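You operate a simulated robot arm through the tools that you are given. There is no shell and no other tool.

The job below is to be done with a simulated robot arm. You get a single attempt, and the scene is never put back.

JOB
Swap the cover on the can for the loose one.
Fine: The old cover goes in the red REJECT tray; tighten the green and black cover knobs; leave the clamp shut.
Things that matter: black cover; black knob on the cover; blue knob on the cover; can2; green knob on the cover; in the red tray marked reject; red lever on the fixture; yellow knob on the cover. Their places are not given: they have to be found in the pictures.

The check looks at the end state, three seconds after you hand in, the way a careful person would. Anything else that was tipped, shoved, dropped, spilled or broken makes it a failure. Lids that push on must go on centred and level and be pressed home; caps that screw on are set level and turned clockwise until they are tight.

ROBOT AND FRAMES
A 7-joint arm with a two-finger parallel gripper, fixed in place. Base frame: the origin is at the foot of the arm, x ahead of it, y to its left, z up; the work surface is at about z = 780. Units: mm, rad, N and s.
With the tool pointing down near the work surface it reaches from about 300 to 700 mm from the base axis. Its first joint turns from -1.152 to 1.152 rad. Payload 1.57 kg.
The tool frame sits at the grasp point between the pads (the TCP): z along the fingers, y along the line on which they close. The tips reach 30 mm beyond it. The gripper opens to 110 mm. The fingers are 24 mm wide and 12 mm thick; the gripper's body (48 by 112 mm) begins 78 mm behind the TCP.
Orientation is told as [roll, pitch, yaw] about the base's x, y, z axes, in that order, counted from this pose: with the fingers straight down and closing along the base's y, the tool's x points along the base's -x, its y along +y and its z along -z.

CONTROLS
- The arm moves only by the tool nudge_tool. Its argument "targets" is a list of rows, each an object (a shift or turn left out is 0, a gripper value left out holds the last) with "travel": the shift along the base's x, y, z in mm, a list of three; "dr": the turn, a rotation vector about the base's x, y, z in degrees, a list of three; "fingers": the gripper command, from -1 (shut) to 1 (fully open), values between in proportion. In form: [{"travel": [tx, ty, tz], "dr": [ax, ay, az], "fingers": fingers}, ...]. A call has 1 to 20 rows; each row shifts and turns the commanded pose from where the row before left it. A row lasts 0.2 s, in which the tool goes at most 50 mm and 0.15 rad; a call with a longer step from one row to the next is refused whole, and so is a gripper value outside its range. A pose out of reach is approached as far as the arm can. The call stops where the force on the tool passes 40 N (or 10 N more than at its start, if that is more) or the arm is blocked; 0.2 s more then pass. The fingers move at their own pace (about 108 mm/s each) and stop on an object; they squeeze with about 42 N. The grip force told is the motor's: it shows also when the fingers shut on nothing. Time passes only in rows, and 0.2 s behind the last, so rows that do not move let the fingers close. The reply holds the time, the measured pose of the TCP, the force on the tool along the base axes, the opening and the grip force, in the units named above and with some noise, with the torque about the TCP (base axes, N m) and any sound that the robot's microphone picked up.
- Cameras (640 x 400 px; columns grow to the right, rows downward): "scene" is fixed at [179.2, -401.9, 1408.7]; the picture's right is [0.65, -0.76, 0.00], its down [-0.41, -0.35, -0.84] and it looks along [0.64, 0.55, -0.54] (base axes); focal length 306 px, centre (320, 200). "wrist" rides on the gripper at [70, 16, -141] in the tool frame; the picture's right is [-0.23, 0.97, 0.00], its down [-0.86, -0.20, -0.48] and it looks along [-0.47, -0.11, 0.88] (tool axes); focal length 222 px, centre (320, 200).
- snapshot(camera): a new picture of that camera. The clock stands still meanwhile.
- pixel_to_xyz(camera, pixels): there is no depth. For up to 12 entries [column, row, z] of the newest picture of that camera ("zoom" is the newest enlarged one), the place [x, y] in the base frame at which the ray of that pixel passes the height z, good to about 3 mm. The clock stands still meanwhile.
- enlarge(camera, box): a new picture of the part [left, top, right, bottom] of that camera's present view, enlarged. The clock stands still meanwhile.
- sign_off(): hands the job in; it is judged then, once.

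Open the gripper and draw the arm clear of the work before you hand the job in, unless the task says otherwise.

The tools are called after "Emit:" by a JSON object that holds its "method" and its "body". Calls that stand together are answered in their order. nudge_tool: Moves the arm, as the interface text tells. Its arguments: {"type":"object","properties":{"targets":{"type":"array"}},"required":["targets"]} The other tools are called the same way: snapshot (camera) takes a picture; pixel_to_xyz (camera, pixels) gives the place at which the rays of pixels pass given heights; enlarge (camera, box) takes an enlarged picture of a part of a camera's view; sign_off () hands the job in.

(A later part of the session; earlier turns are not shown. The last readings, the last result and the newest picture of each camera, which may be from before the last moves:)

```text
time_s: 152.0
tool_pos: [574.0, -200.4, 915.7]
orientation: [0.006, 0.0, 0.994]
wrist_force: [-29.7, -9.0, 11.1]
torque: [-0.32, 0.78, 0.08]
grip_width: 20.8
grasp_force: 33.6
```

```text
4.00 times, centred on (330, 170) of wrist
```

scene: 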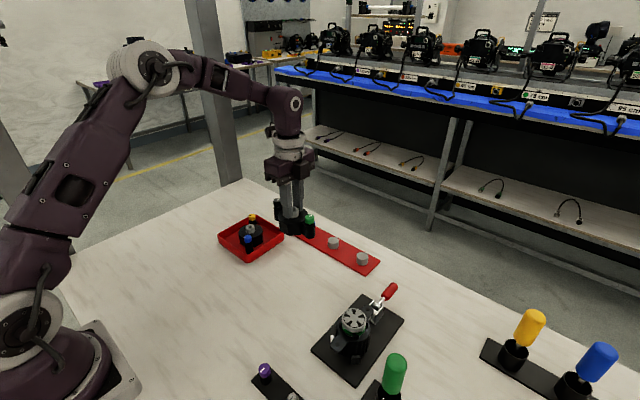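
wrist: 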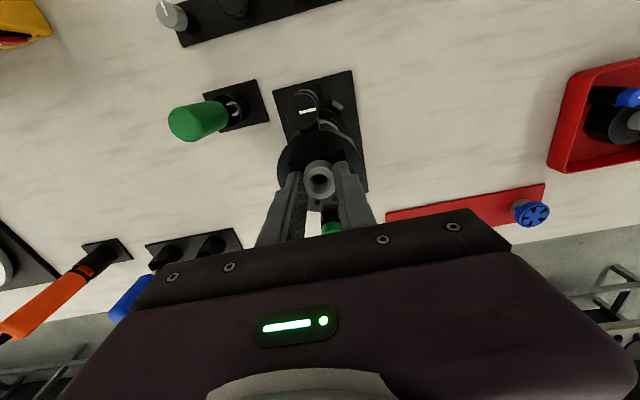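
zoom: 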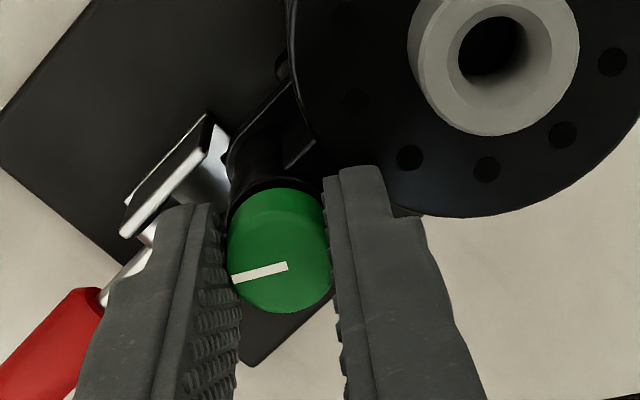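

No slip this time: the line kept its place in the picture, so another 40° is done. I'll relieve some of the -30 N in x and continue clockwise slowly.

Emit:
{"method": "nudge_tool", "body": {"targets": [{"travel": [-1.2, -0.3, 0], "dr": [0, 0, -4]}, {"travel": [0, 0, -0.05], "dr": [0, 0, -4]}, {"travel": [0, 0, -0.05], "dr": [0, 0, -4]}, {"travel": [0, 0, -0.05], "dr": [0, 0, -4]}, {"travel": [0, 0, -0.05], "dr": [0, 0, -4]}, {"travel": [0, 0, -0.05], "dr": [0, 0, -4]}, {"travel": [0, 0, -0.05], "dr": [0, 0, -4]}, {"travel": [0, 0, -0.05], "dr": [0, 0, -4]}, {"travel": [0, 0, -0.05], "dr": [0, 0, -4]}, {"travel": [0, 0, -0.05], "dr": [0, 0, -4]}, {"travel": [0, 0, -0.05], "dr": [0, 0, -4]}, {"travel": [0, 0, -0.05], "dr": [0, 0, -4]}]}}

Emit:
{"method": "enlarge", "body": {"camera": "wrist", "box": [260, 120, 400, 220]}}

```text
time_s: 154.6
tool_pos: [573.4, -199.2, 913.1]
orientation: [0.0, 0.001, 0.156]
wrist_force: [-25.6, 4.3, 7.0]
torque: [0.07, 0.54, 0.0]
grip_width: 20.7
grasp_force: 34.6
```

```text
4.00 times, centred on (330, 170) of wrist
```

zoom: 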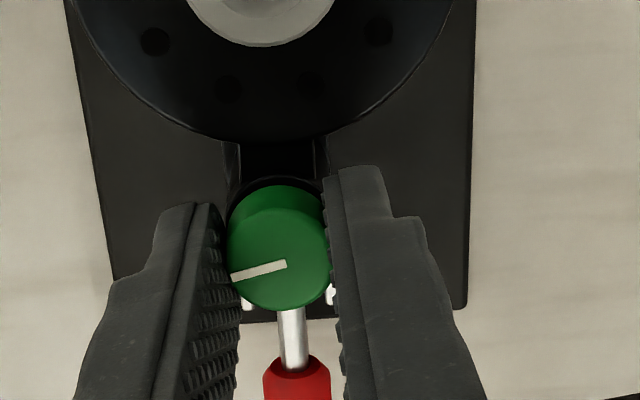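

Good, no slip: ~167° turned in total. I'll raise 2 mm (to stay above the disc when the finger swings over it), shift -0.8 in x, and continue.

Emit:
{"method": "nudge_tool", "body": {"targets": [{"travel": [-0.8, 0, 1], "dr": [0, 0, -4]}, {"travel": [0, 0, 1], "dr": [0, 0, -4]}, {"travel": [0, 0, 0], "dr": [0, 0, -4]}, {"travel": [0, 0, 0], "dr": [0, 0, -4]}, {"travel": [0, 0, 0], "dr": [0, 0, -4]}, {"travel": [0, 0, 0], "dr": [0, 0, -4]}, {"travel": [0, 0, 0], "dr": [0, 0, -4]}, {"travel": [0, 0, 0], "dr": [0, 0, -4]}, {"travel": [0, 0, 0], "dr": [0, 0, -4]}, {"travel": [0, 0, 0], "dr": [0, 0, -4]}, {"travel": [0, 0, 0], "dr": [0, 0, -4]}, {"travel": [0, 0, 0], "dr": [0, 0, -4]}]}}

Emit:
{"method": "enlarge", "body": {"camera": "wrist", "box": [260, 120, 400, 220]}}

```text
time_s: 157.2
tool_pos: [574.6, -198.8, 916.1]
orientation: [-0.001, 0.002, -0.681]
wrist_force: [-10.7, 19.7, -18.5]
torque: [0.44, 0.17, 0.0]
grip_width: 20.3
grasp_force: 34.5
```

```text
4.00 times, centred on (330, 170) of wrist
```

zoom: 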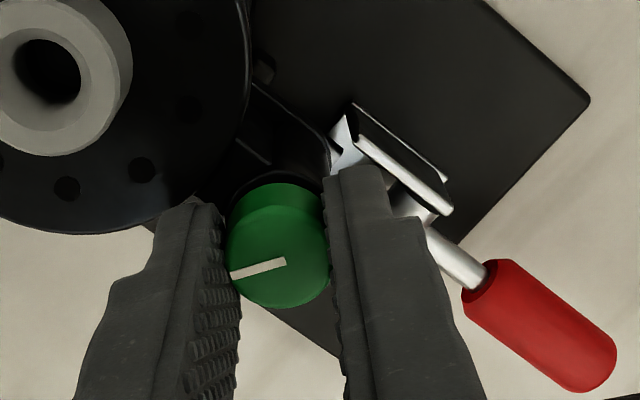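

Still no slip; ~215° turned. I'll relieve (+1.2 in y, -0.8 in z) and continue another 48° clockwise.

Emit:
{"method": "nudge_tool", "body": {"targets": [{"travel": [-0.4, 1.2, -0.8], "dr": [0, 0, -4]}, {"travel": [0, 0, 0], "dr": [0, 0, -4]}, {"travel": [0, 0, -0.05], "dr": [0, 0, -4]}, {"travel": [0, 0, -0.05], "dr": [0, 0, -4]}, {"travel": [0, 0, -0.05], "dr": [0, 0, -4]}, {"travel": [0, 0, 0], "dr": [0, 0, -4]}, {"travel": [0, 0, 0], "dr": [0, 0, -4]}, {"travel": [0, 0, 0], "dr": [0, 0, -4]}, {"travel": [0, 0, 0], "dr": [0, 0, -4]}, {"travel": [0, 0, 0], "dr": [0, 0, -4]}, {"travel": [0, 0, 0], "dr": [0, 0, -4]}, {"travel": [0, 0, 0], "dr": [0, 0, -4]}]}}

Emit:
{"method": "enlarge", "body": {"camera": "wrist", "box": [260, 120, 400, 220]}}

```text
time_s: 159.8
tool_pos: [575.4, -199.5, 915.8]
orientation: [-0.001, -0.003, -1.52]
wrist_force: [0.3, -7.5, -1.6]
torque: [-0.69, -0.02, 0.02]
grip_width: 20.4
grasp_force: 34.4
```

```text
4.00 times, centred on (330, 170) of wrist
```

zoom: 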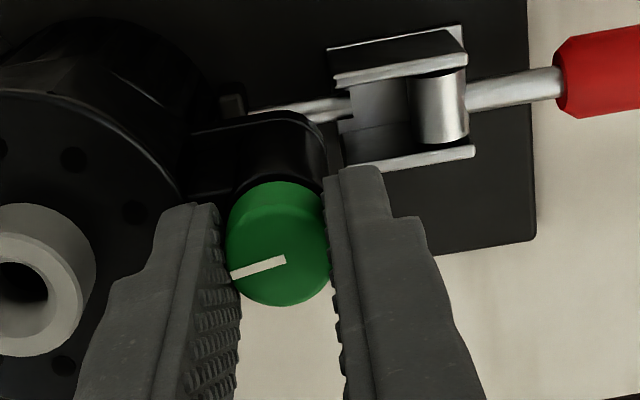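

Total ≈263° now. I'll release, rotate back to about +90° yaw, regrip, and finish the last ~97° until it's tight.

Emit:
{"method": "nudge_tool", "body": {"targets": [{"fingers": -0.345}, {"travel": [0, 0, 0.5]}, {"dr": [0, 0, 8.5]}, {"dr": [0, 0, 8.5]}, {"dr": [0, 0, 8.5]}, {"dr": [0, 0, 8.5]}, {"dr": [0, 0, 8.5]}, {"dr": [0, 0, 8.5]}, {"dr": [0, 0, 8.5]}, {"dr": [0, 0, 8.5]}, {"dr": [0, 0, 8.5]}, {"dr": [0, 0, 8.5]}, {"dr": [0, 0, 8.5]}, {"dr": [0, 0, 8.5]}, {"dr": [0, 0, 8.5]}, {"dr": [0, 0, 8.5]}, {"dr": [0, 0, 8.5]}, {"dr": [0, 0, 8.5]}, {"dr": [0, 0, 8.5]}, {"dr": [0, 0, 8.5]}]}}

Emit:
{"method": "nudge_tool", "body": {"targets": [{"dr": [0, 0, 8.5]}, {"dr": [0, 0, 8.5]}, {"dr": [0, 0, 8.5]}, {"travel": [0, 0, 0]}]}}

Emit:
{"method": "enlarge", "body": {"camera": "wrist", "box": [260, 120, 400, 220]}}

```text
time_s: 164.0
tool_pos: [573.7, -198.5, 915.0]
orientation: [0.001, -0.002, 1.155]
wrist_force: [-0.5, 1.0, 0.4]
torque: [0.03, -0.01, 0.02]
grip_width: 36.2
grasp_force: 0.1
```

```text
time_s: 165.0
tool_pos: [573.7, -199.6, 915.9]
orientation: [-0.001, -0.003, 1.6]
wrist_force: [0.0, 0.0, -0.3]
torque: [0.0, 0.0, 0.07]
grip_width: 36.4
grasp_force: 0.0
```

```text
4.00 times, centred on (330, 170) of wrist
```

zoom: 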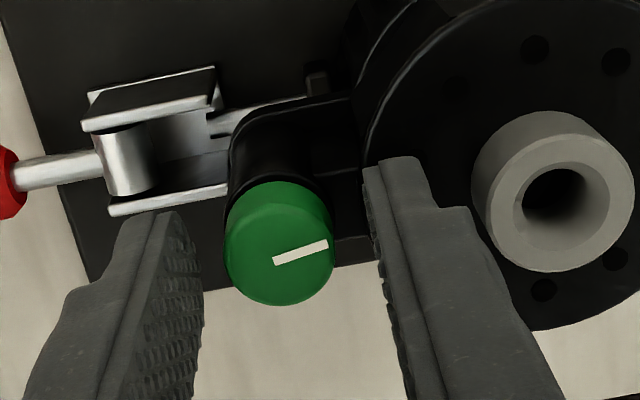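

Line is at ≈-169° base (≈259° turned); ~100° remain. Gripping again and turning slowly clockwise.

Emit:
{"method": "nudge_tool", "body": {"targets": [{"travel": [0.6, -0.4, 0], "fingers": -1}, {"travel": [0, 0, 0]}, {"travel": [0, 0, 0]}, {"travel": [0, 0, 0]}]}}

Emit:
{"method": "nudge_tool", "body": {"targets": [{"dr": [0, 0, -4]}, {"dr": [0, 0, -4]}, {"travel": [0, 0, -0.05], "dr": [0, 0, -4]}, {"travel": [0, 0, -0.05], "dr": [0, 0, -4]}, {"travel": [0, 0, -0.05], "dr": [0, 0, -4]}, {"travel": [0, 0, -0.05], "dr": [0, 0, -4]}, {"travel": [0, 0, -0.05], "dr": [0, 0, -4]}, {"travel": [0, 0, -0.05], "dr": [0, 0, -4]}, {"travel": [0, 0, -0.05], "dr": [0, 0, -4]}, {"travel": [0, 0, -0.05], "dr": [0, 0, -4]}]}}

Emit:
{"method": "enlarge", "body": {"camera": "wrist", "box": [260, 120, 400, 220]}}

```text
time_s: 166.0
tool_pos: [575.1, -200.7, 914.4]
orientation: [0.001, -0.002, 1.598]
wrist_force: [-6.6, 3.3, 2.0]
torque: [0.15, 0.18, -0.01]
grip_width: 20.7
grasp_force: 34.3
```

```text
time_s: 168.2
tool_pos: [574.9, -199.1, 916.0]
orientation: [-0.002, -0.002, 0.897]
wrist_force: [-5.9, -1.4, -7.2]
torque: [-0.17, 0.11, 0.03]
grip_width: 20.4
grasp_force: 33.9
```

```text
4.00 times, centred on (330, 170) of wrist
```

zoom: 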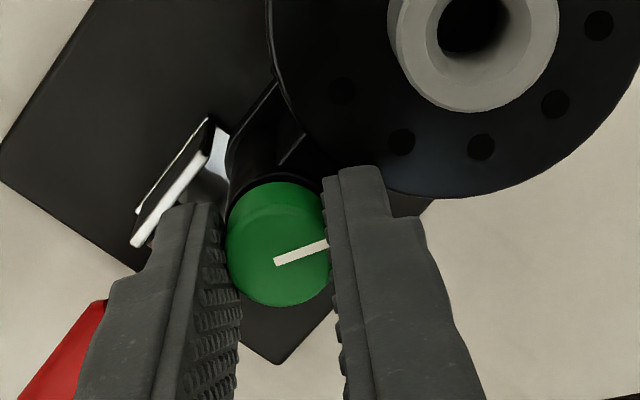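

No slip; ~299° now. Continuing clockwise 48° with torque watch.

Emit:
{"method": "nudge_tool", "body": {"targets": [{"travel": [-0.4, 0, -0.5], "dr": [0, 0, -4]}, {"travel": [0, 0, -0.05], "dr": [0, 0, -4]}, {"travel": [0, 0, -0.05], "dr": [0, 0, -4]}, {"travel": [0, 0, -0.05], "dr": [0, 0, -4]}, {"travel": [0, 0, -0.05], "dr": [0, 0, -4]}, {"travel": [0, 0, -0.05], "dr": [0, 0, -4]}, {"travel": [0, 0, -0.05], "dr": [0, 0, -4]}, {"travel": [0, 0, -0.05], "dr": [0, 0, -4]}, {"travel": [0, 0, -0.05], "dr": [0, 0, -4]}, {"travel": [0, 0, -0.05], "dr": [0, 0, -4]}, {"travel": [0, 0, -0.05], "dr": [0, 0, -4]}, {"travel": [0, 0, -0.05], "dr": [0, 0, -4]}]}}

Emit:
{"method": "enlarge", "body": {"camera": "wrist", "box": [260, 120, 400, 220]}}

```text
time_s: 170.8
tool_pos: [574.2, -200.3, 913.6]
orientation: [-0.001, -0.002, 0.061]
wrist_force: [-14.9, 7.0, 24.9]
torque: [0.26, 0.55, 0.13]
grip_width: 20.4
grasp_force: 34.1
```

```text
4.00 times, centred on (330, 170) of wrist
```

zoom: 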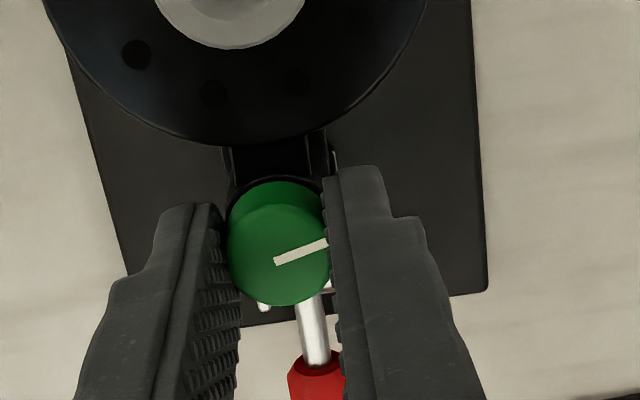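

~347° and torque rising (0.13), with +25 N up. I'll raise 1 mm and turn another ~32° clockwise to reach tight.

Emit:
{"method": "nudge_tool", "body": {"targets": [{"travel": [-0.4, 0.4, 1]}, {"dr": [0, 0, -4]}, {"dr": [0, 0, -4]}, {"dr": [0, 0, -4]}, {"dr": [0, 0, -4]}, {"dr": [0, 0, -4]}, {"dr": [0, 0, -4]}, {"dr": [0, 0, -4]}, {"dr": [0, 0, -4]}]}}

Emit:
{"method": "enlarge", "body": {"camera": "wrist", "box": [260, 120, 400, 220]}}

```text
time_s: 172.8
tool_pos: [574.3, -200.2, 915.0]
orientation: [-0.002, -0.002, -0.5]
wrist_force: [-0.5, -1.4, -1.5]
torque: [0.05, -0.01, 0.21]
grip_width: 20.4
grasp_force: 33.7
```

```text
4.00 times, centred on (330, 170) of wrist
```

zoom: 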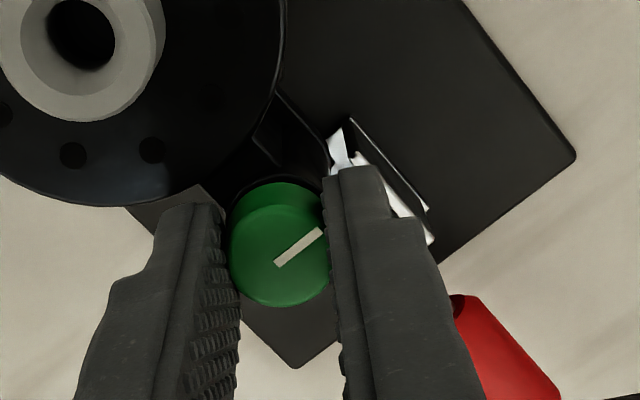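

Torque is 0.21 and the line is back at ~88° base, i.e. one full turn - the tight mark. I'll add a few more degrees to be sure it's truly tight.

Emit:
{"method": "nudge_tool", "body": {"targets": [{"dr": [0, 0, -4]}, {"dr": [0, 0, -4]}, {"dr": [0, 0, -4]}]}}

Emit:
{"method": "enlarge", "body": {"camera": "wrist", "box": [260, 120, 400, 220]}}

```text
time_s: 173.6
tool_pos: [574.8, -200.4, 914.8]
orientation: [0.001, -0.002, -0.708]
wrist_force: [0.4, 1.9, 0.1]
torque: [0.15, -0.01, 0.35]
grip_width: 20.4
grasp_force: 33.6
```

```text
4.00 times, centred on (330, 170) of wrist
```

zoom: 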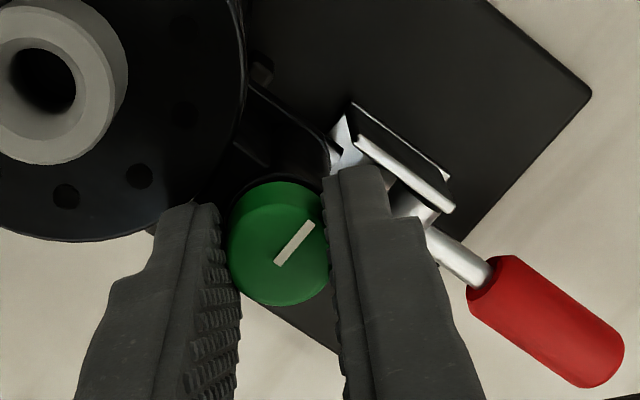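

Torque 0.35 with the line fixed at ≈88°: green is tight against its stop. I'll release, lift, and go to the black knob (≈466.2,-200.2) while turning to about +90° yaw.

Emit:
{"method": "nudge_tool", "body": {"targets": [{"fingers": -0.345}, {"travel": [0, 0, 0]}, {"travel": [0, 0, 20]}, {"travel": [0, 0, 20]}, {"travel": [-7, 0, 0], "dr": [0, 0, 8.5]}, {"travel": [-7, 0, 0], "dr": [0, 0, 8.5]}, {"travel": [-7, 0, 0], "dr": [0, 0, 8.5]}, {"travel": [-7, 0, 0], "dr": [0, 0, 8.5]}, {"travel": [-7, 0, 0], "dr": [0, 0, 8.5]}, {"travel": [-7, 0, 0], "dr": [0, 0, 8.5]}, {"travel": [-7, 0, 0], "dr": [0, 0, 8.5]}, {"travel": [-7, 0, 0], "dr": [0, 0, 8.5]}, {"travel": [-7, 0, 0], "dr": [0, 0, 8.5]}, {"travel": [-7, 0, 0], "dr": [0, 0, 8.5]}, {"travel": [-7, 0, 0], "dr": [0, 0, 8.5]}, {"travel": [-7, 0, 0], "dr": [0, 0, 8.5]}, {"travel": [-7, 0, 0], "dr": [0, 0, 8.5]}, {"travel": [-7, 0, 0], "dr": [0, 0, 8.5]}, {"travel": [-7, 0, 0], "dr": [0, 0, 8.5]}, {"travel": [-3.5, 0, 0], "dr": [0, 0, 5]}]}}

Emit:
{"method": "nudge_tool", "body": {"targets": [{"travel": [0, 0, 0]}, {"travel": [0, 0, 0]}]}}

Emit:
{"method": "enlarge", "body": {"camera": "wrist", "box": [230, 100, 410, 220]}}

Emit:
{"method": "enlarge", "body": {"camera": "scene", "box": [310, 280, 400, 350]}}

```text
time_s: 177.8
tool_pos: [465.8, -198.4, 952.8]
orientation: [0.001, -0.002, 1.607]
wrist_force: [0.5, 0.2, -0.8]
torque: [-0.03, -0.03, -0.02]
grip_width: 36.2
grasp_force: 0.0
```

```text
time_s: 178.4
tool_pos: [466.2, -198.5, 954.3]
orientation: [-0.001, -0.003, 1.605]
wrist_force: [-0.5, 0.1, 0.3]
torque: [0.03, 0.03, 0.04]
grip_width: 36.1
grasp_force: 0.1
```

```text
3.33 times, centred on (320, 160) of wrist
```

zoom: 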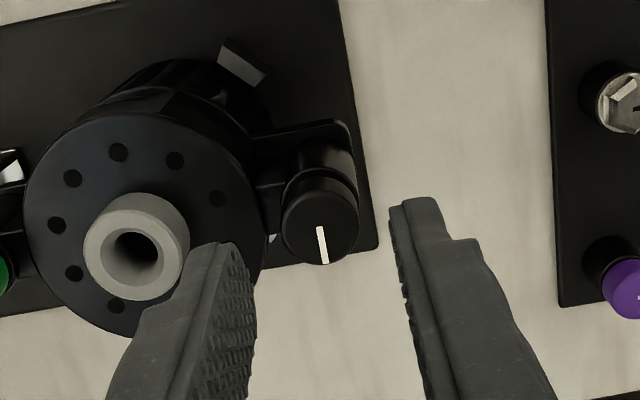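

```text
5.71 times, centred on (355, 315) of scene
```

zoom: 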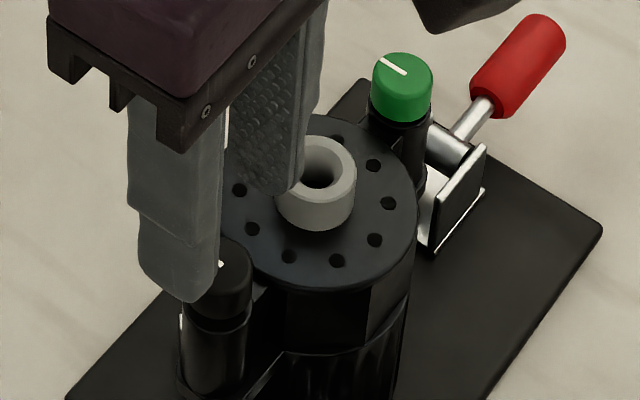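

Green's cap is at its tight height, but the black end of the cover looks shifted ~2 mm toward +y (the tightening torque may have twisted the cover slightly). I'll zoom in to check the black post against the can's ear.

Emit:
{"method": "enlarge", "body": {"camera": "scene", "box": [318, 315, 368, 355]}}

Emit:
{"method": "enlarge", "body": {"camera": "wrist", "box": [220, 120, 380, 200]}}

```text
10.00 times, centred on (343, 335) of scene
```

zoom: 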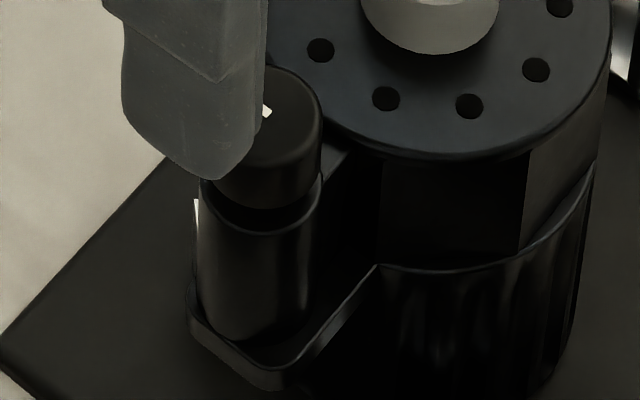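

```text
4.00 times, centred on (300, 160) of wrist
```

zoom: 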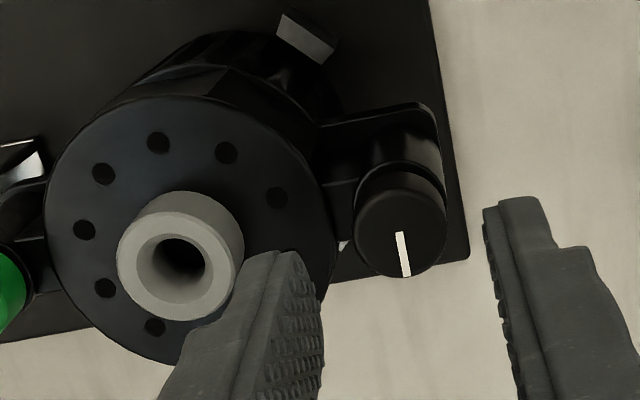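

I'd like to compare with the earlier top view at yaw 0 to see whether the cover has twisted. I'll rise a little, turn back to yaw 0 above the boss, and look.

Emit:
{"method": "nudge_tool", "body": {"targets": [{"travel": [0, 0, 11], "dr": [0, 0, -8.4]}, {"travel": [5, 0, 0], "dr": [0, 0, -8.4]}, {"travel": [5, 0, 0], "dr": [0, 0, -8.4]}, {"travel": [5, 0, 0], "dr": [0, 0, -8.4]}, {"travel": [5, 0, 0], "dr": [0, 0, -8.4]}, {"travel": [5, -0.5, 0], "dr": [0, 0, -8.4]}, {"travel": [5, -0.5, 0], "dr": [0, 0, -8.4]}, {"travel": [5, -0.5, 0], "dr": [0, 0, -8.4]}, {"travel": [5, -0.5, 0], "dr": [0, 0, -8.4]}, {"travel": [5, -0.5, 0], "dr": [0, 0, -8.4]}, {"travel": [7, -0.9, 0], "dr": [0, 0, -8], "fingers": 0.09}, {"travel": [0, 0, 0]}, {"travel": [0, 0, 0]}]}}

Emit:
{"method": "enlarge", "body": {"camera": "wrist", "box": [230, 80, 410, 220]}}

Emit:
{"method": "enlarge", "body": {"camera": "scene", "box": [310, 280, 400, 350]}}

```text
time_s: 181.2
tool_pos: [519.6, -203.7, 965.4]
orientation: [-0.001, -0.001, 0.0]
wrist_force: [-0.1, 0.4, 0.1]
torque: [0.01, 0.0, -0.01]
grip_width: 60.0
grasp_force: 0.1
```

```text
2.86 times, centred on (320, 150) of wrist
```

zoom: 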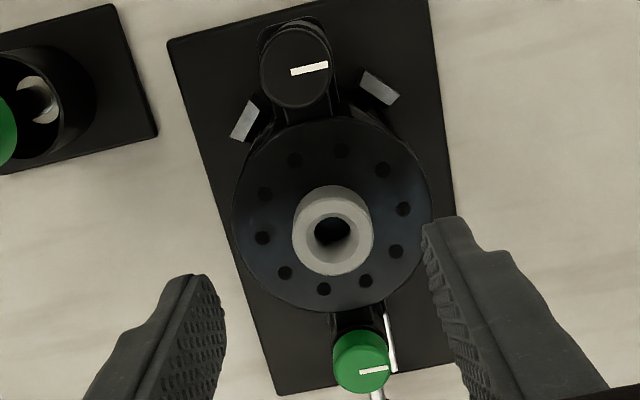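

```text
5.71 times, centred on (355, 315) of scene
```

zoom: 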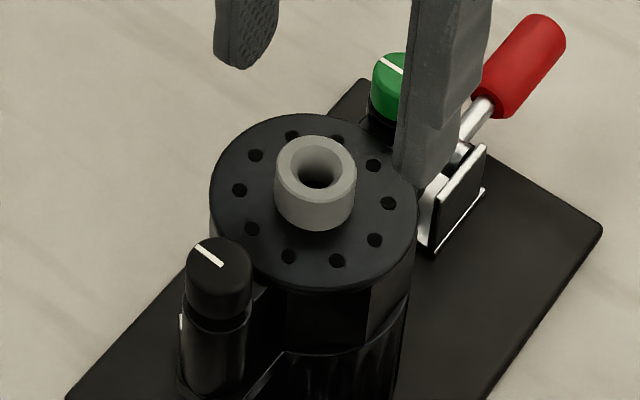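

Relative to the plate, black moved ≈2.6 mm, the boss ≈1.5 mm and green ≈1 mm toward +y: the cover twisted ~1.3° CW about green within its clearance. I'll grip the still-loose black cap with fingers closing along y and gently swing that end back -y before tightening it.

Emit:
{"method": "nudge_tool", "body": {"targets": [{"travel": [-18, 2, 0], "fingers": -0.345}, {"travel": [-18, 2, 0]}, {"travel": [-17.1, 2, 0]}, {"travel": [0, 0, 0]}, {"travel": [0, 0, 0]}]}}

Emit:
{"method": "enlarge", "body": {"camera": "wrist", "box": [230, 100, 410, 220]}}

```text
time_s: 182.4
tool_pos: [464.6, -196.2, 965.3]
orientation: [-0.002, -0.002, -0.001]
wrist_force: [-0.1, 0.4, -0.4]
torque: [-0.01, 0.02, -0.01]
grip_width: 36.0
grasp_force: 0.1
```

```text
3.33 times, centred on (320, 160) of wrist
```

zoom: 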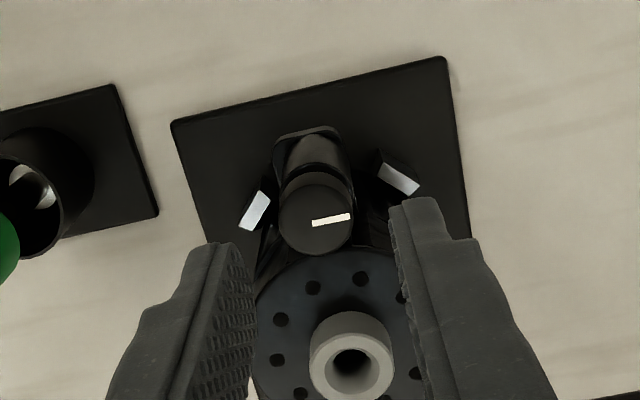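

I'll zoom in on the ear and post here to see their relative centering.

Emit:
{"method": "enlarge", "body": {"camera": "wrist", "box": [290, 130, 350, 180]}}

```text
8.00 times, centred on (320, 155) of wrist
```

zoom: 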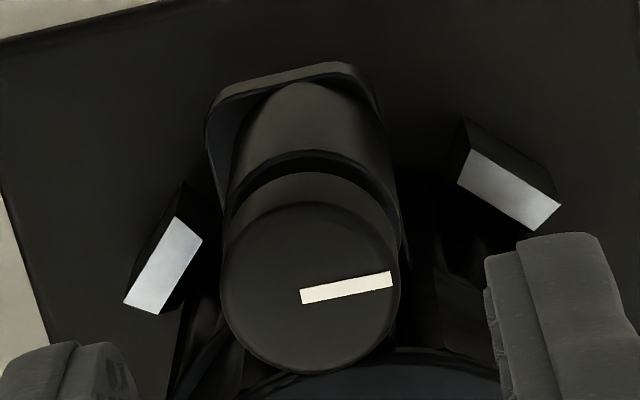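

The post sits ≈1.7 mm toward +y of the ear's center. I'll shift (+2,-1.8), descend onto the black cap and close.

Emit:
{"method": "nudge_tool", "body": {"targets": [{"travel": [2, -1.8, -15]}, {"travel": [0, 0, -15]}, {"travel": [0, 0, -10]}, {"travel": [0, 0, -6]}, {"travel": [0, 0, 0]}]}}

Emit:
{"method": "nudge_tool", "body": {"targets": [{"fingers": -1}, {"travel": [0, 0, 0]}, {"travel": [0, 0, 0]}]}}

```text
time_s: 183.6
tool_pos: [466.2, -198.7, 919.3]
orientation: [0.001, -0.002, -0.001]
wrist_force: [0.3, 0.1, 0.4]
torque: [0.0, -0.03, 0.01]
grip_width: 36.0
grasp_force: 0.1
```

```text
time_s: 184.4
tool_pos: [466.2, -196.9, 920.6]
orientation: [0.0, -0.001, 0.001]
wrist_force: [0.0, 0.3, 0.5]
torque: [-0.02, 0.04, -0.01]
grip_width: 20.1
grasp_force: 34.0
```

Gripped with no side force at y≈-197. I'll move it -y by 2.5 mm in small steps and read the force.

Emit:
{"method": "nudge_tool", "body": {"targets": [{"travel": [0, -0.8, 0]}, {"travel": [0, -0.8, 0]}, {"travel": [0, 0, 0]}]}}

Emit:
{"method": "enlarge", "body": {"camera": "scene", "box": [310, 280, 400, 350]}}

```text
time_s: 185.2
tool_pos: [466.4, -198.4, 919.3]
orientation: [0.0, -0.002, -0.002]
wrist_force: [0.3, 8.9, 2.4]
torque: [0.52, -0.15, 0.01]
grip_width: 20.4
grasp_force: 33.5
```

```text
5.71 times, centred on (355, 315) of scene
```

zoom: 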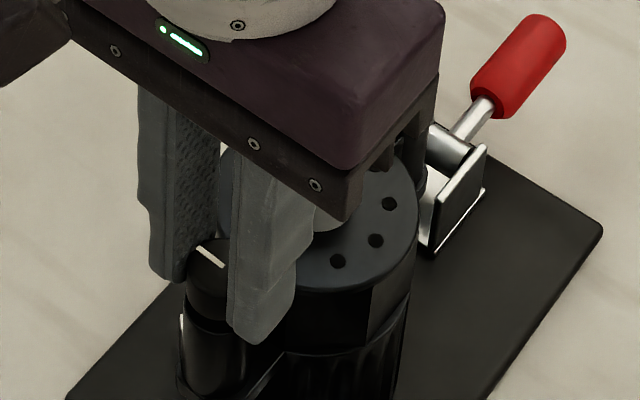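

Force +9 N. I'll push a little further, -1.5 mm, and see whether the cover swings back.

Emit:
{"method": "nudge_tool", "body": {"targets": [{"travel": [0, -0.8, 0]}, {"travel": [0, -0.8, 0]}, {"travel": [0, 0, 0]}]}}

Emit:
{"method": "enlarge", "body": {"camera": "wrist", "box": [260, 120, 400, 220]}}

Emit:
{"method": "enlarge", "body": {"camera": "scene", "box": [310, 280, 400, 350]}}

```text
time_s: 186.0
tool_pos: [466.6, -198.7, 919.5]
orientation: [0.002, -0.002, 0.001]
wrist_force: [1.9, 33.6, 11.1]
torque: [1.19, -0.23, -0.02]
grip_width: 20.6
grasp_force: 34.9
```

```text
4.00 times, centred on (330, 170) of wrist
```

zoom: 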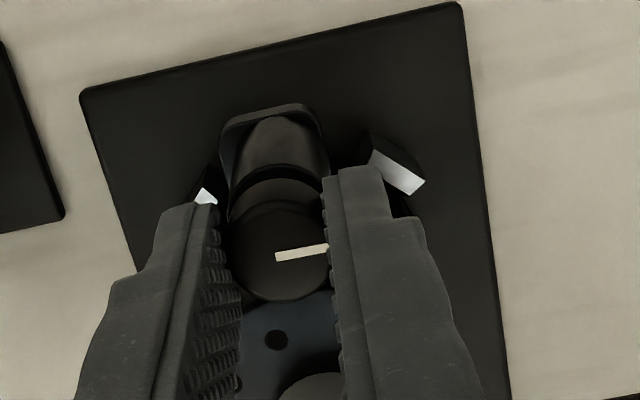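

```text
5.71 times, centred on (355, 315) of scene
```

zoom: 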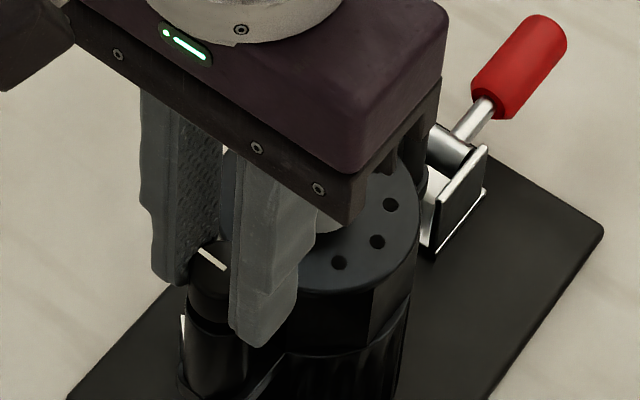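

The force jumped to 34 N without real movement, so I shouldn't push more. I'll back off 1.6 mm, release, rise, and compare the can's position in the fixture with earlier pictures.

Emit:
{"method": "nudge_tool", "body": {"targets": [{"travel": [0, 0.8, 0]}, {"travel": [0, 0.8, 0]}, {"travel": [0, 0, 0], "fingers": -0.345}, {"travel": [0, 0, 0]}, {"travel": [0, 0, 20]}, {"travel": [10, 0, 20], "fingers": 0.09}, {"travel": [22, -2, 6]}, {"travel": [20, -2, 0]}, {"travel": [0, 0, 0]}, {"travel": [0, 0, 0]}]}}

Emit:
{"method": "enlarge", "body": {"camera": "wrist", "box": [230, 80, 410, 220]}}

Emit:
{"method": "enlarge", "body": {"camera": "scene", "box": [310, 280, 400, 350]}}

```text
time_s: 188.2
tool_pos: [518.0, -203.8, 965.0]
orientation: [0.0, -0.001, -0.001]
wrist_force: [-0.4, 0.5, -0.5]
torque: [-0.03, 0.02, -0.01]
grip_width: 60.2
grasp_force: 0.2
```

```text
2.86 times, centred on (320, 150) of wrist
```

zoom: 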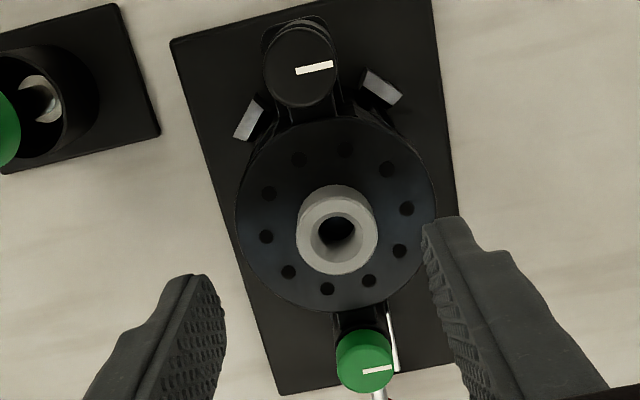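

```text
5.71 times, centred on (355, 315) of scene
```

zoom: 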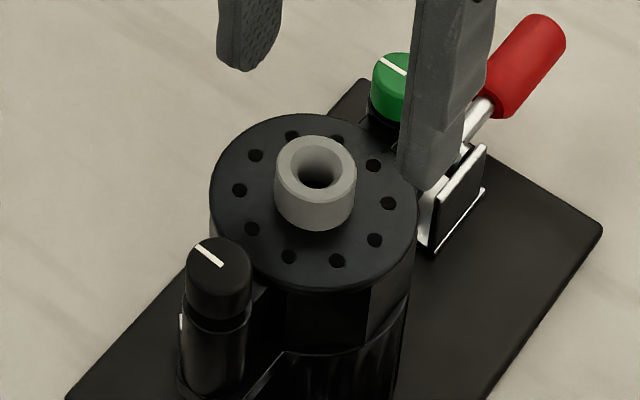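

Nothing changed from the push (elastic only). Corrected for parallax, the cover is off by only ≈1 mm and <1°, within its clearance, so I'll leave it and tighten black gently. Moving over black at yaw ≈+92°.

Emit:
{"method": "nudge_tool", "body": {"targets": [{"travel": [-4.8, 0.5, 0], "dr": [0, 0, 8.4], "fingers": -0.345}, {"travel": [-4.8, 0.5, 0], "dr": [0, 0, 8.4]}, {"travel": [-4.8, 0.5, 0], "dr": [0, 0, 8.4]}, {"travel": [-4.8, 0.5, 0], "dr": [0, 0, 8.4]}, {"travel": [-4.8, 0.5, 0], "dr": [0, 0, 8.4]}, {"travel": [-4.8, 0.5, 0], "dr": [0, 0, 8.4]}, {"travel": [-4.8, 0.5, 0], "dr": [0, 0, 8.4]}, {"travel": [-4.8, 0.5, 0], "dr": [0, 0, 8.4]}, {"travel": [-4.8, 0.5, 0], "dr": [0, 0, 8.4]}, {"travel": [-4.8, 0.5, 0], "dr": [0, 0, 8.4]}, {"travel": [-4, 0.5, 0], "dr": [0, 0, 8.4]}, {"travel": [0, 0, -20]}, {"travel": [0, 0, 0]}, {"travel": [0, 0, 0]}]}}

Emit:
{"method": "enlarge", "body": {"camera": "wrist", "box": [230, 100, 410, 220]}}

```text
time_s: 191.2
tool_pos: [466.7, -200.0, 944.9]
orientation: [0.0, -0.002, 1.613]
wrist_force: [-0.2, 0.3, -0.1]
torque: [-0.01, -0.03, 0.0]
grip_width: 36.0
grasp_force: 0.1
```

```text
3.33 times, centred on (320, 160) of wrist
```

zoom: 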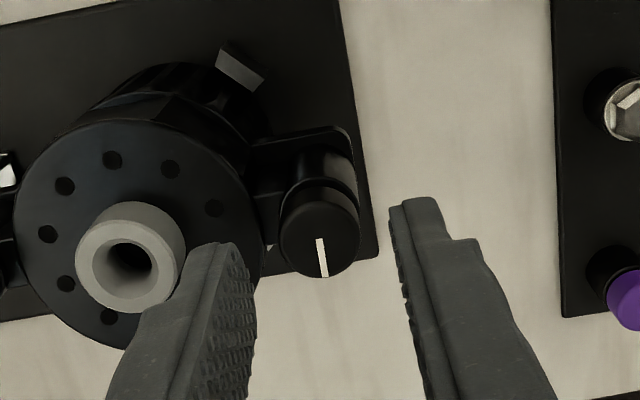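

Shifting +1.8 mm in y, descending to z≈918 and closing on black.

Emit:
{"method": "nudge_tool", "body": {"targets": [{"travel": [0, 1.8, -10]}, {"travel": [0, 0, -10]}, {"travel": [0, 0, -6.5]}, {"travel": [0, 0, 0]}]}}

Emit:
{"method": "nudge_tool", "body": {"targets": [{"fingers": -1}, {"travel": [0, 0, 0]}, {"travel": [0, 0, 0]}]}}

Emit:
{"method": "enlarge", "body": {"camera": "wrist", "box": [260, 120, 400, 220]}}

```text
time_s: 192.2
tool_pos: [467.2, -196.0, 918.6]
orientation: [-0.001, -0.002, 1.613]
wrist_force: [0.3, 0.9, 0.8]
torque: [0.0, 0.03, 0.01]
grip_width: 36.1
grasp_force: 0.1
```

```text
time_s: 193.0
tool_pos: [465.9, -196.4, 918.6]
orientation: [-0.002, -0.003, 1.614]
wrist_force: [-0.4, -0.3, 0.9]
torque: [-0.04, 0.11, -0.03]
grip_width: 20.4
grasp_force: 34.1
```

```text
4.00 times, centred on (330, 170) of wrist
```

zoom: 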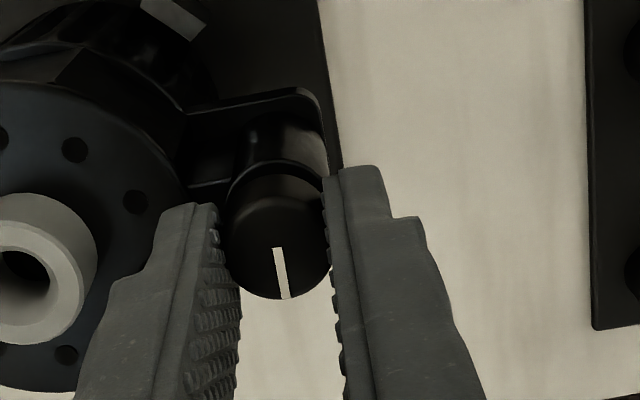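

Centered in x. I'll turn clockwise 40° slowly, easing -1.2 mm in y along the way, and check that the line follows.

Emit:
{"method": "nudge_tool", "body": {"targets": [{"travel": [0, -0.3, 0], "dr": [0, 0, -4]}, {"travel": [0, -0.3, -0.05], "dr": [0, 0, -4]}, {"travel": [0, -0.3, -0.05], "dr": [0, 0, -4]}, {"travel": [0, -0.3, -0.05], "dr": [0, 0, -4]}, {"travel": [0, 0, -0.05], "dr": [0, 0, -4]}, {"travel": [0, 0, -0.05], "dr": [0, 0, -4]}, {"travel": [0, 0, -0.05], "dr": [0, 0, -4]}, {"travel": [0, 0, -0.05], "dr": [0, 0, -4]}, {"travel": [0, 0, -0.05], "dr": [0, 0, -4]}, {"travel": [0, 0, -0.05], "dr": [0, 0, -4]}]}}

Emit:
{"method": "enlarge", "body": {"camera": "wrist", "box": [260, 120, 400, 220]}}

```text
time_s: 195.2
tool_pos: [467.7, -197.6, 917.9]
orientation: [0.0, 0.0, 0.911]
wrist_force: [0.2, 10.6, 7.6]
torque: [0.31, -0.05, -0.01]
grip_width: 20.3
grasp_force: 34.2
```

```text
4.00 times, centred on (330, 170) of wrist
```

zoom: 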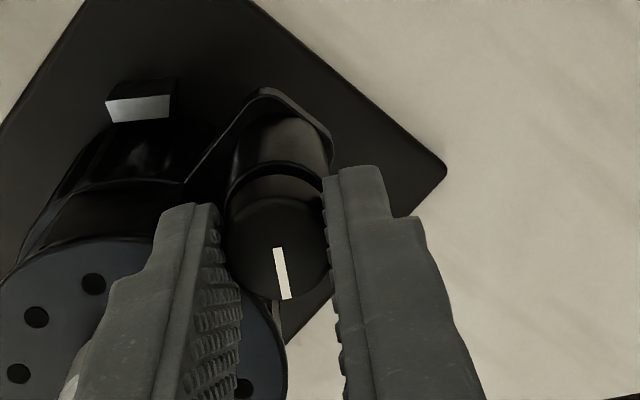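

No slip; 40° turned. I'll ease +0.8 mm in y and continue another 48° clockwise.

Emit:
{"method": "nudge_tool", "body": {"targets": [{"travel": [0, 0.8, 0], "dr": [0, 0, -4]}, {"travel": [0, 0, -0.05], "dr": [0, 0, -4]}, {"travel": [0, 0, -0.05], "dr": [0, 0, -4]}, {"travel": [0, 0, -0.05], "dr": [0, 0, -4]}, {"travel": [0, 0, -0.05], "dr": [0, 0, -4]}, {"travel": [0, 0, -0.05], "dr": [0, 0, -4]}, {"travel": [0, 0, -0.05], "dr": [0, 0, -4]}, {"travel": [0, 0, -0.05], "dr": [0, 0, -4]}, {"travel": [0, 0, -0.05], "dr": [0, 0, -4]}, {"travel": [0, 0, -0.05], "dr": [0, 0, -4]}, {"travel": [0, 0, -0.05], "dr": [0, 0, -4]}, {"travel": [0, 0, -0.05], "dr": [0, 0, -4]}]}}

Emit:
{"method": "enlarge", "body": {"camera": "wrist", "box": [260, 120, 400, 220]}}

```text
time_s: 197.8
tool_pos: [467.4, -197.7, 916.1]
orientation: [-0.002, -0.004, 0.077]
wrist_force: [18.5, -16.7, 5.3]
torque: [-0.4, -0.26, -0.01]
grip_width: 20.3
grasp_force: 34.1
```

```text
4.00 times, centred on (330, 170) of wrist
```

zoom: 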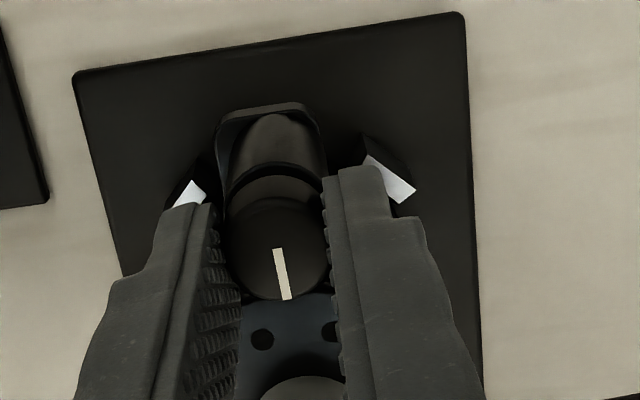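

88° turned, no slip. Relieving (+1.3,-1.3) and continuing 48° more.

Emit:
{"method": "nudge_tool", "body": {"targets": [{"travel": [0.7, -0.7, 0]}, {"travel": [0.6, -0.6, 0], "dr": [0, 0, -4]}, {"travel": [0, 0, -0.05], "dr": [0, 0, -4]}, {"travel": [0, 0, -0.05], "dr": [0, 0, -4]}, {"travel": [0, 0, -0.05], "dr": [0, 0, -4]}, {"travel": [0, 0, -0.05], "dr": [0, 0, -4]}, {"travel": [0, 0, -0.05], "dr": [0, 0, -4]}, {"travel": [0, 0, -0.05], "dr": [0, 0, -4]}, {"travel": [0, 0, -0.05], "dr": [0, 0, -4]}, {"travel": [0, 0, -0.05], "dr": [0, 0, -4]}, {"travel": [0, 0, -0.05], "dr": [0, 0, -4]}, {"travel": [0, 0, 0], "dr": [0, 0, -4]}]}}

Emit:
{"method": "enlarge", "body": {"camera": "wrist", "box": [260, 120, 400, 220]}}

```text
time_s: 200.4
tool_pos: [467.5, -199.7, 915.7]
orientation: [-0.001, -0.002, -0.692]
wrist_force: [-2.2, -12.3, 17.4]
torque: [-0.46, -0.16, 0.0]
grip_width: 20.2
grasp_force: 34.4
```

```text
4.00 times, centred on (330, 170) of wrist
```

zoom: 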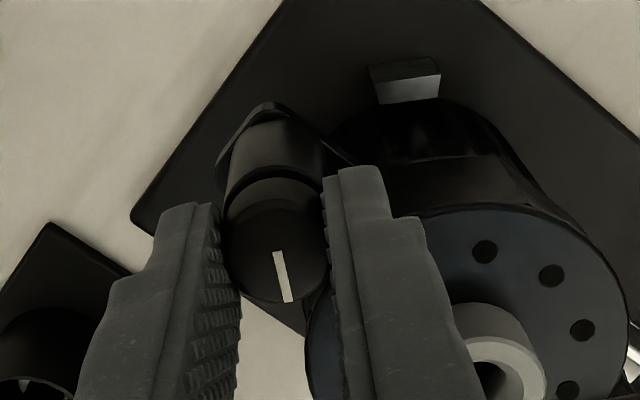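

132° turned. I'll raise 1 mm, ease -0.9 mm in y, and continue 44° clockwise.

Emit:
{"method": "nudge_tool", "body": {"targets": [{"travel": [0, -0.9, 1]}, {"dr": [0, 0, -4]}, {"dr": [0, 0, -4]}, {"dr": [0, 0, -4]}, {"dr": [0, 0, -4]}, {"dr": [0, 0, -4]}, {"travel": [0, 0, -0.05], "dr": [0, 0, -4]}, {"travel": [0, 0, -0.05], "dr": [0, 0, -4]}, {"travel": [0, 0, -0.05], "dr": [0, 0, -4]}, {"travel": [0, 0, -0.05], "dr": [0, 0, -4]}, {"travel": [0, 0, -0.05], "dr": [0, 0, -4]}, {"travel": [0, 0, 0], "dr": [0, 0, -4]}, {"travel": [0, 0, 0], "dr": [0, 0, -4]}]}}

Emit:
{"method": "enlarge", "body": {"camera": "wrist", "box": [260, 120, 400, 220]}}

```text
time_s: 203.2
tool_pos: [466.4, -200.3, 916.3]
orientation: [-0.001, -0.001, -1.53]
wrist_force: [-17.8, -6.7, -4.5]
torque: [0.02, 0.39, 0.03]
grip_width: 20.7
grasp_force: 33.9
```

```text
4.00 times, centred on (330, 170) of wrist
```

zoom: 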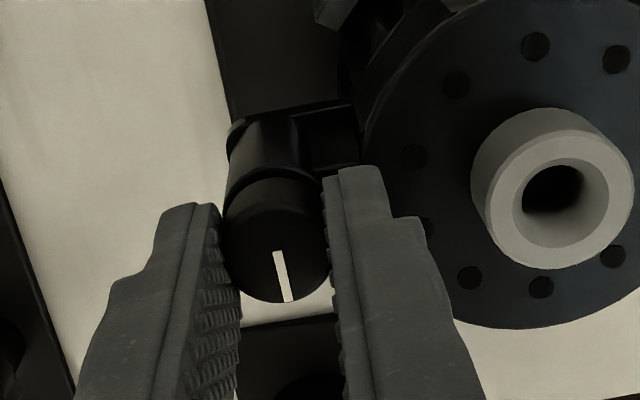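

180° turned with no slip. I'll release, rotate back to about +91°, and regrip for the rest.

Emit:
{"method": "nudge_tool", "body": {"targets": [{"fingers": -0.345}, {"travel": [-0.7, 0.7, 0.5]}, {"dr": [0, 0, 8.5]}, {"dr": [0, 0, 8.5]}, {"dr": [0, 0, 8.5]}, {"dr": [0, 0, 8.5]}, {"dr": [0, 0, 8.5]}, {"dr": [0, 0, 8.5]}, {"dr": [0, 0, 8.5]}, {"dr": [0, 0, 8.5]}, {"dr": [0, 0, 8.5]}, {"dr": [0, 0, 8.5]}, {"dr": [0, 0, 8.5]}, {"dr": [0, 0, 8.5]}, {"dr": [0, 0, 8.5]}, {"dr": [0, 0, 8.5]}, {"dr": [0, 0, 8.5]}, {"dr": [0, 0, 8.5]}, {"dr": [0, 0, 8.5]}, {"dr": [0, 0, 8.5]}]}}

Emit:
{"method": "nudge_tool", "body": {"targets": [{"dr": [0, 0, 8.5]}, {"dr": [0, 0, 8.5]}, {"dr": [0, 0, 8.5]}, {"travel": [0, 0, 0]}, {"travel": [0, 0, 0]}]}}

Emit:
{"method": "enlarge", "body": {"camera": "wrist", "box": [260, 120, 400, 220]}}

Emit:
{"method": "enlarge", "body": {"camera": "scene", "box": [310, 280, 400, 350]}}

```text
time_s: 207.4
tool_pos: [466.8, -199.3, 917.1]
orientation: [-0.001, -0.002, 1.147]
wrist_force: [-0.1, -0.2, 0.0]
torque: [-0.02, -0.03, 0.0]
grip_width: 36.1
grasp_force: 0.0
```

```text
time_s: 208.6
tool_pos: [465.7, -199.1, 917.2]
orientation: [0.0, -0.002, 1.588]
wrist_force: [-0.6, -0.9, 0.3]
torque: [-0.03, -0.02, -0.02]
grip_width: 36.2
grasp_force: 0.1
```

```text
4.00 times, centred on (330, 170) of wrist
```

zoom: 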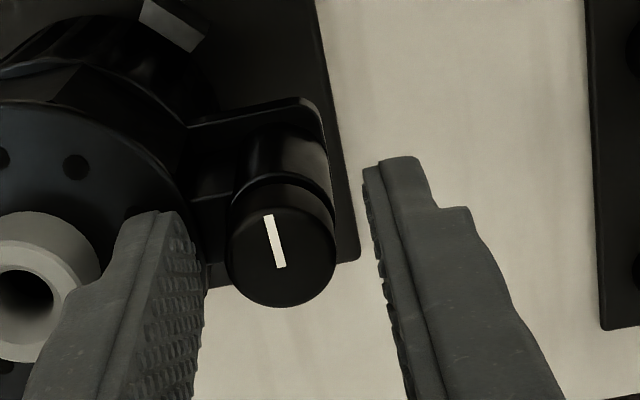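

```text
5.71 times, centred on (355, 315) of scene
```

zoom: 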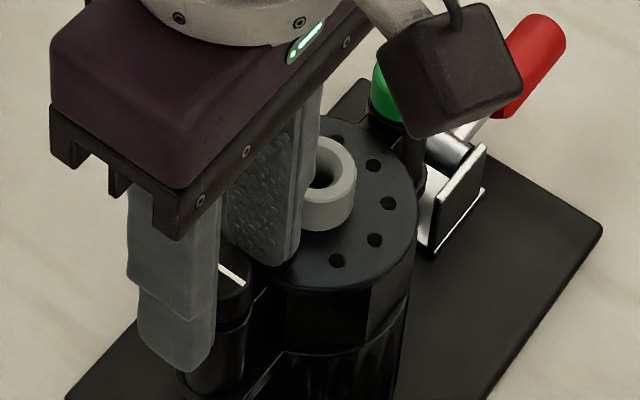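

The line points to -y: half a turn done. Regripping (+0.5 in x, +0.8 in y) and turning clockwise 40°.

Emit:
{"method": "nudge_tool", "body": {"targets": [{"travel": [0.5, 0.8, -0.5]}, {"fingers": -1}, {"travel": [0, 0, 0]}, {"travel": [0, 0, 0]}]}}

Emit:
{"method": "nudge_tool", "body": {"targets": [{"dr": [0, 0, -4]}, {"dr": [0, 0, -4]}, {"travel": [0, 0, -0.05], "dr": [0, 0, -4]}, {"travel": [0, 0, -0.05], "dr": [0, 0, -4]}, {"travel": [0, 0, -0.05], "dr": [0, 0, -4]}, {"travel": [0, 0, -0.05], "dr": [0, 0, -4]}, {"travel": [0, 0, -0.05], "dr": [0, 0, -4]}, {"travel": [0, 0, -0.05], "dr": [0, 0, -4]}, {"travel": [0, 0, -0.05], "dr": [0, 0, -4]}, {"travel": [0, 0, -0.05], "dr": [0, 0, -4]}]}}

Emit:
{"method": "enlarge", "body": {"camera": "wrist", "box": [260, 120, 400, 220]}}

```text
time_s: 209.6
tool_pos: [467.6, -197.5, 916.0]
orientation: [0.0, -0.001, 1.586]
wrist_force: [-7.5, 0.1, 2.6]
torque: [-0.03, 0.25, 0.0]
grip_width: 20.4
grasp_force: 34.4
```

```text
time_s: 211.8
tool_pos: [468.2, -197.4, 915.0]
orientation: [0.001, -0.001, 0.888]
wrist_force: [-16.4, -5.7, 10.2]
torque: [-0.28, 0.5, 0.0]
grip_width: 20.3
grasp_force: 34.6
```

```text
4.00 times, centred on (330, 170) of wrist
```

zoom: 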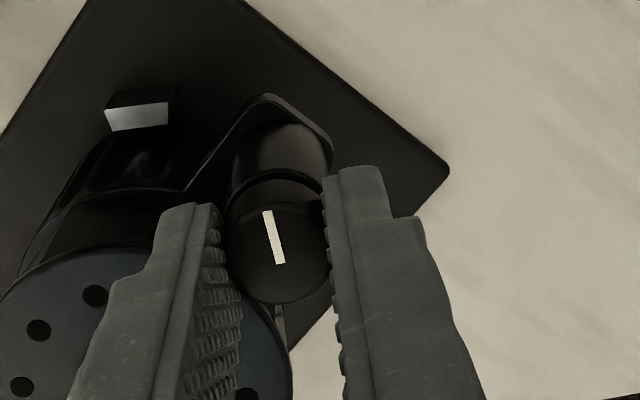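

220° turned. Relieving (-1.2,-0.5) and continuing 44°.

Emit:
{"method": "nudge_tool", "body": {"targets": [{"travel": [-0.6, -0.3, 0]}, {"travel": [-0.6, -0.2, 0], "dr": [0, 0, -4]}, {"travel": [0, 0, -0.05], "dr": [0, 0, -4]}, {"travel": [0, 0, -0.05], "dr": [0, 0, -4]}, {"travel": [0, 0, -0.05], "dr": [0, 0, -4]}, {"travel": [0, 0, -0.05], "dr": [0, 0, -4]}, {"travel": [0, 0, -0.05], "dr": [0, 0, -4]}, {"travel": [0, 0, -0.05], "dr": [0, 0, -4]}, {"travel": [0, 0, -0.05], "dr": [0, 0, -4]}, {"travel": [0, 0, -0.05], "dr": [0, 0, -4]}, {"travel": [0, 0, -0.05], "dr": [0, 0, -4]}, {"travel": [0, 0, 0], "dr": [0, 0, -4]}]}}

Emit:
{"method": "enlarge", "body": {"camera": "wrist", "box": [260, 120, 400, 220]}}

```text
time_s: 214.4
tool_pos: [467.2, -198.0, 914.9]
orientation: [0.001, -0.005, 0.119]
wrist_force: [3.7, 1.9, 17.1]
torque: [0.13, -0.47, 0.01]
grip_width: 20.4
grasp_force: 34.1
```

```text
4.00 times, centred on (330, 170) of wrist
```

zoom: 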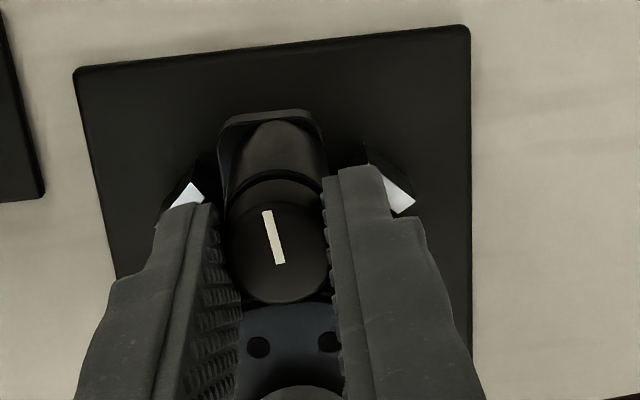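

264° turned. Raising 1.2 mm and continuing 44° clockwise.

Emit:
{"method": "nudge_tool", "body": {"targets": [{"travel": [0.3, 0, 1.2]}, {"dr": [0, 0, -4]}, {"dr": [0, 0, -4]}, {"dr": [0, 0, -4]}, {"dr": [0, 0, -4]}, {"dr": [0, 0, -4]}, {"dr": [0, 0, -4]}, {"dr": [0, 0, -4]}, {"dr": [0, 0, -4]}, {"dr": [0, 0, -4]}, {"dr": [0, 0, -4]}, {"dr": [0, 0, -4]}]}}

Emit:
{"method": "enlarge", "body": {"camera": "wrist", "box": [260, 120, 400, 220]}}

```text
time_s: 217.0
tool_pos: [466.3, -199.1, 915.2]
orientation: [-0.002, -0.001, -0.649]
wrist_force: [1.7, -4.2, -6.1]
torque: [-0.05, 0.1, 0.03]
grip_width: 20.4
grasp_force: 34.3
```

```text
4.00 times, centred on (330, 170) of wrist
```

zoom: 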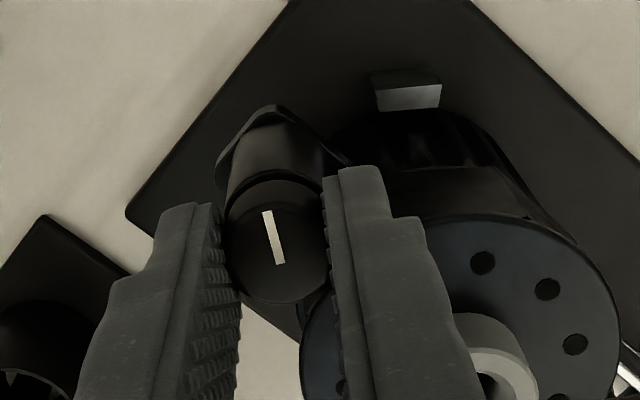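

308° turned, torque still low. Continuing 40° clockwise.

Emit:
{"method": "nudge_tool", "body": {"targets": [{"travel": [0, -0.2, -0.3], "dr": [0, 0, -4]}, {"dr": [0, 0, -4]}, {"dr": [0, 0, -4]}, {"dr": [0, 0, -4]}, {"dr": [0, 0, -4]}, {"dr": [0, 0, -4]}, {"dr": [0, 0, -4]}, {"dr": [0, 0, -4]}, {"dr": [0, 0, -4]}, {"dr": [0, 0, -4]}]}}

Emit:
{"method": "enlarge", "body": {"camera": "wrist", "box": [260, 120, 400, 220]}}

```text
time_s: 219.2
tool_pos: [466.7, -198.2, 915.1]
orientation: [-0.002, 0.0, -1.346]
wrist_force: [-0.2, -2.4, -10.9]
torque: [-0.09, 0.04, 0.0]
grip_width: 20.2
grasp_force: 34.0
```

```text
4.00 times, centred on (330, 170) of wrist
```

zoom: 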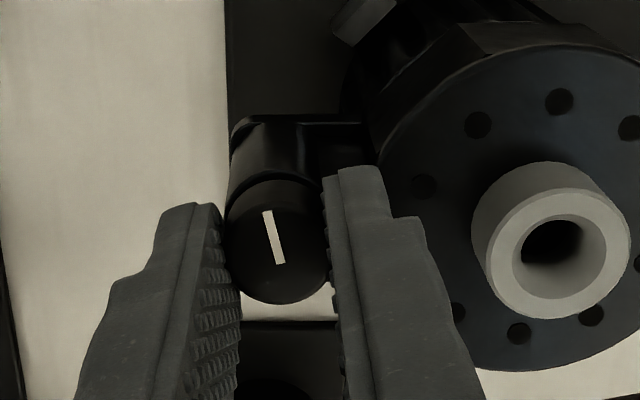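

348° turned. Now the last bit: 5 rows of 4°, watching torque.

Emit:
{"method": "nudge_tool", "body": {"targets": [{"dr": [0, 0, -4]}, {"dr": [0, 0, -4]}, {"dr": [0, 0, -4]}, {"dr": [0, 0, -4]}]}}

Emit:
{"method": "enlarge", "body": {"camera": "wrist", "box": [260, 120, 400, 220]}}

```text
time_s: 220.2
tool_pos: [465.8, -198.0, 915.6]
orientation: [-0.001, -0.003, -1.625]
wrist_force: [0.3, -2.6, -10.8]
torque: [-0.1, 0.06, 0.33]
grip_width: 20.7
grasp_force: 34.0
```

```text
4.00 times, centred on (330, 170) of wrist
```

zoom: 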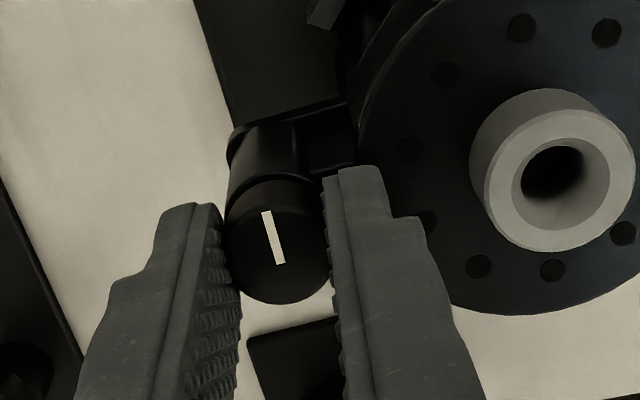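

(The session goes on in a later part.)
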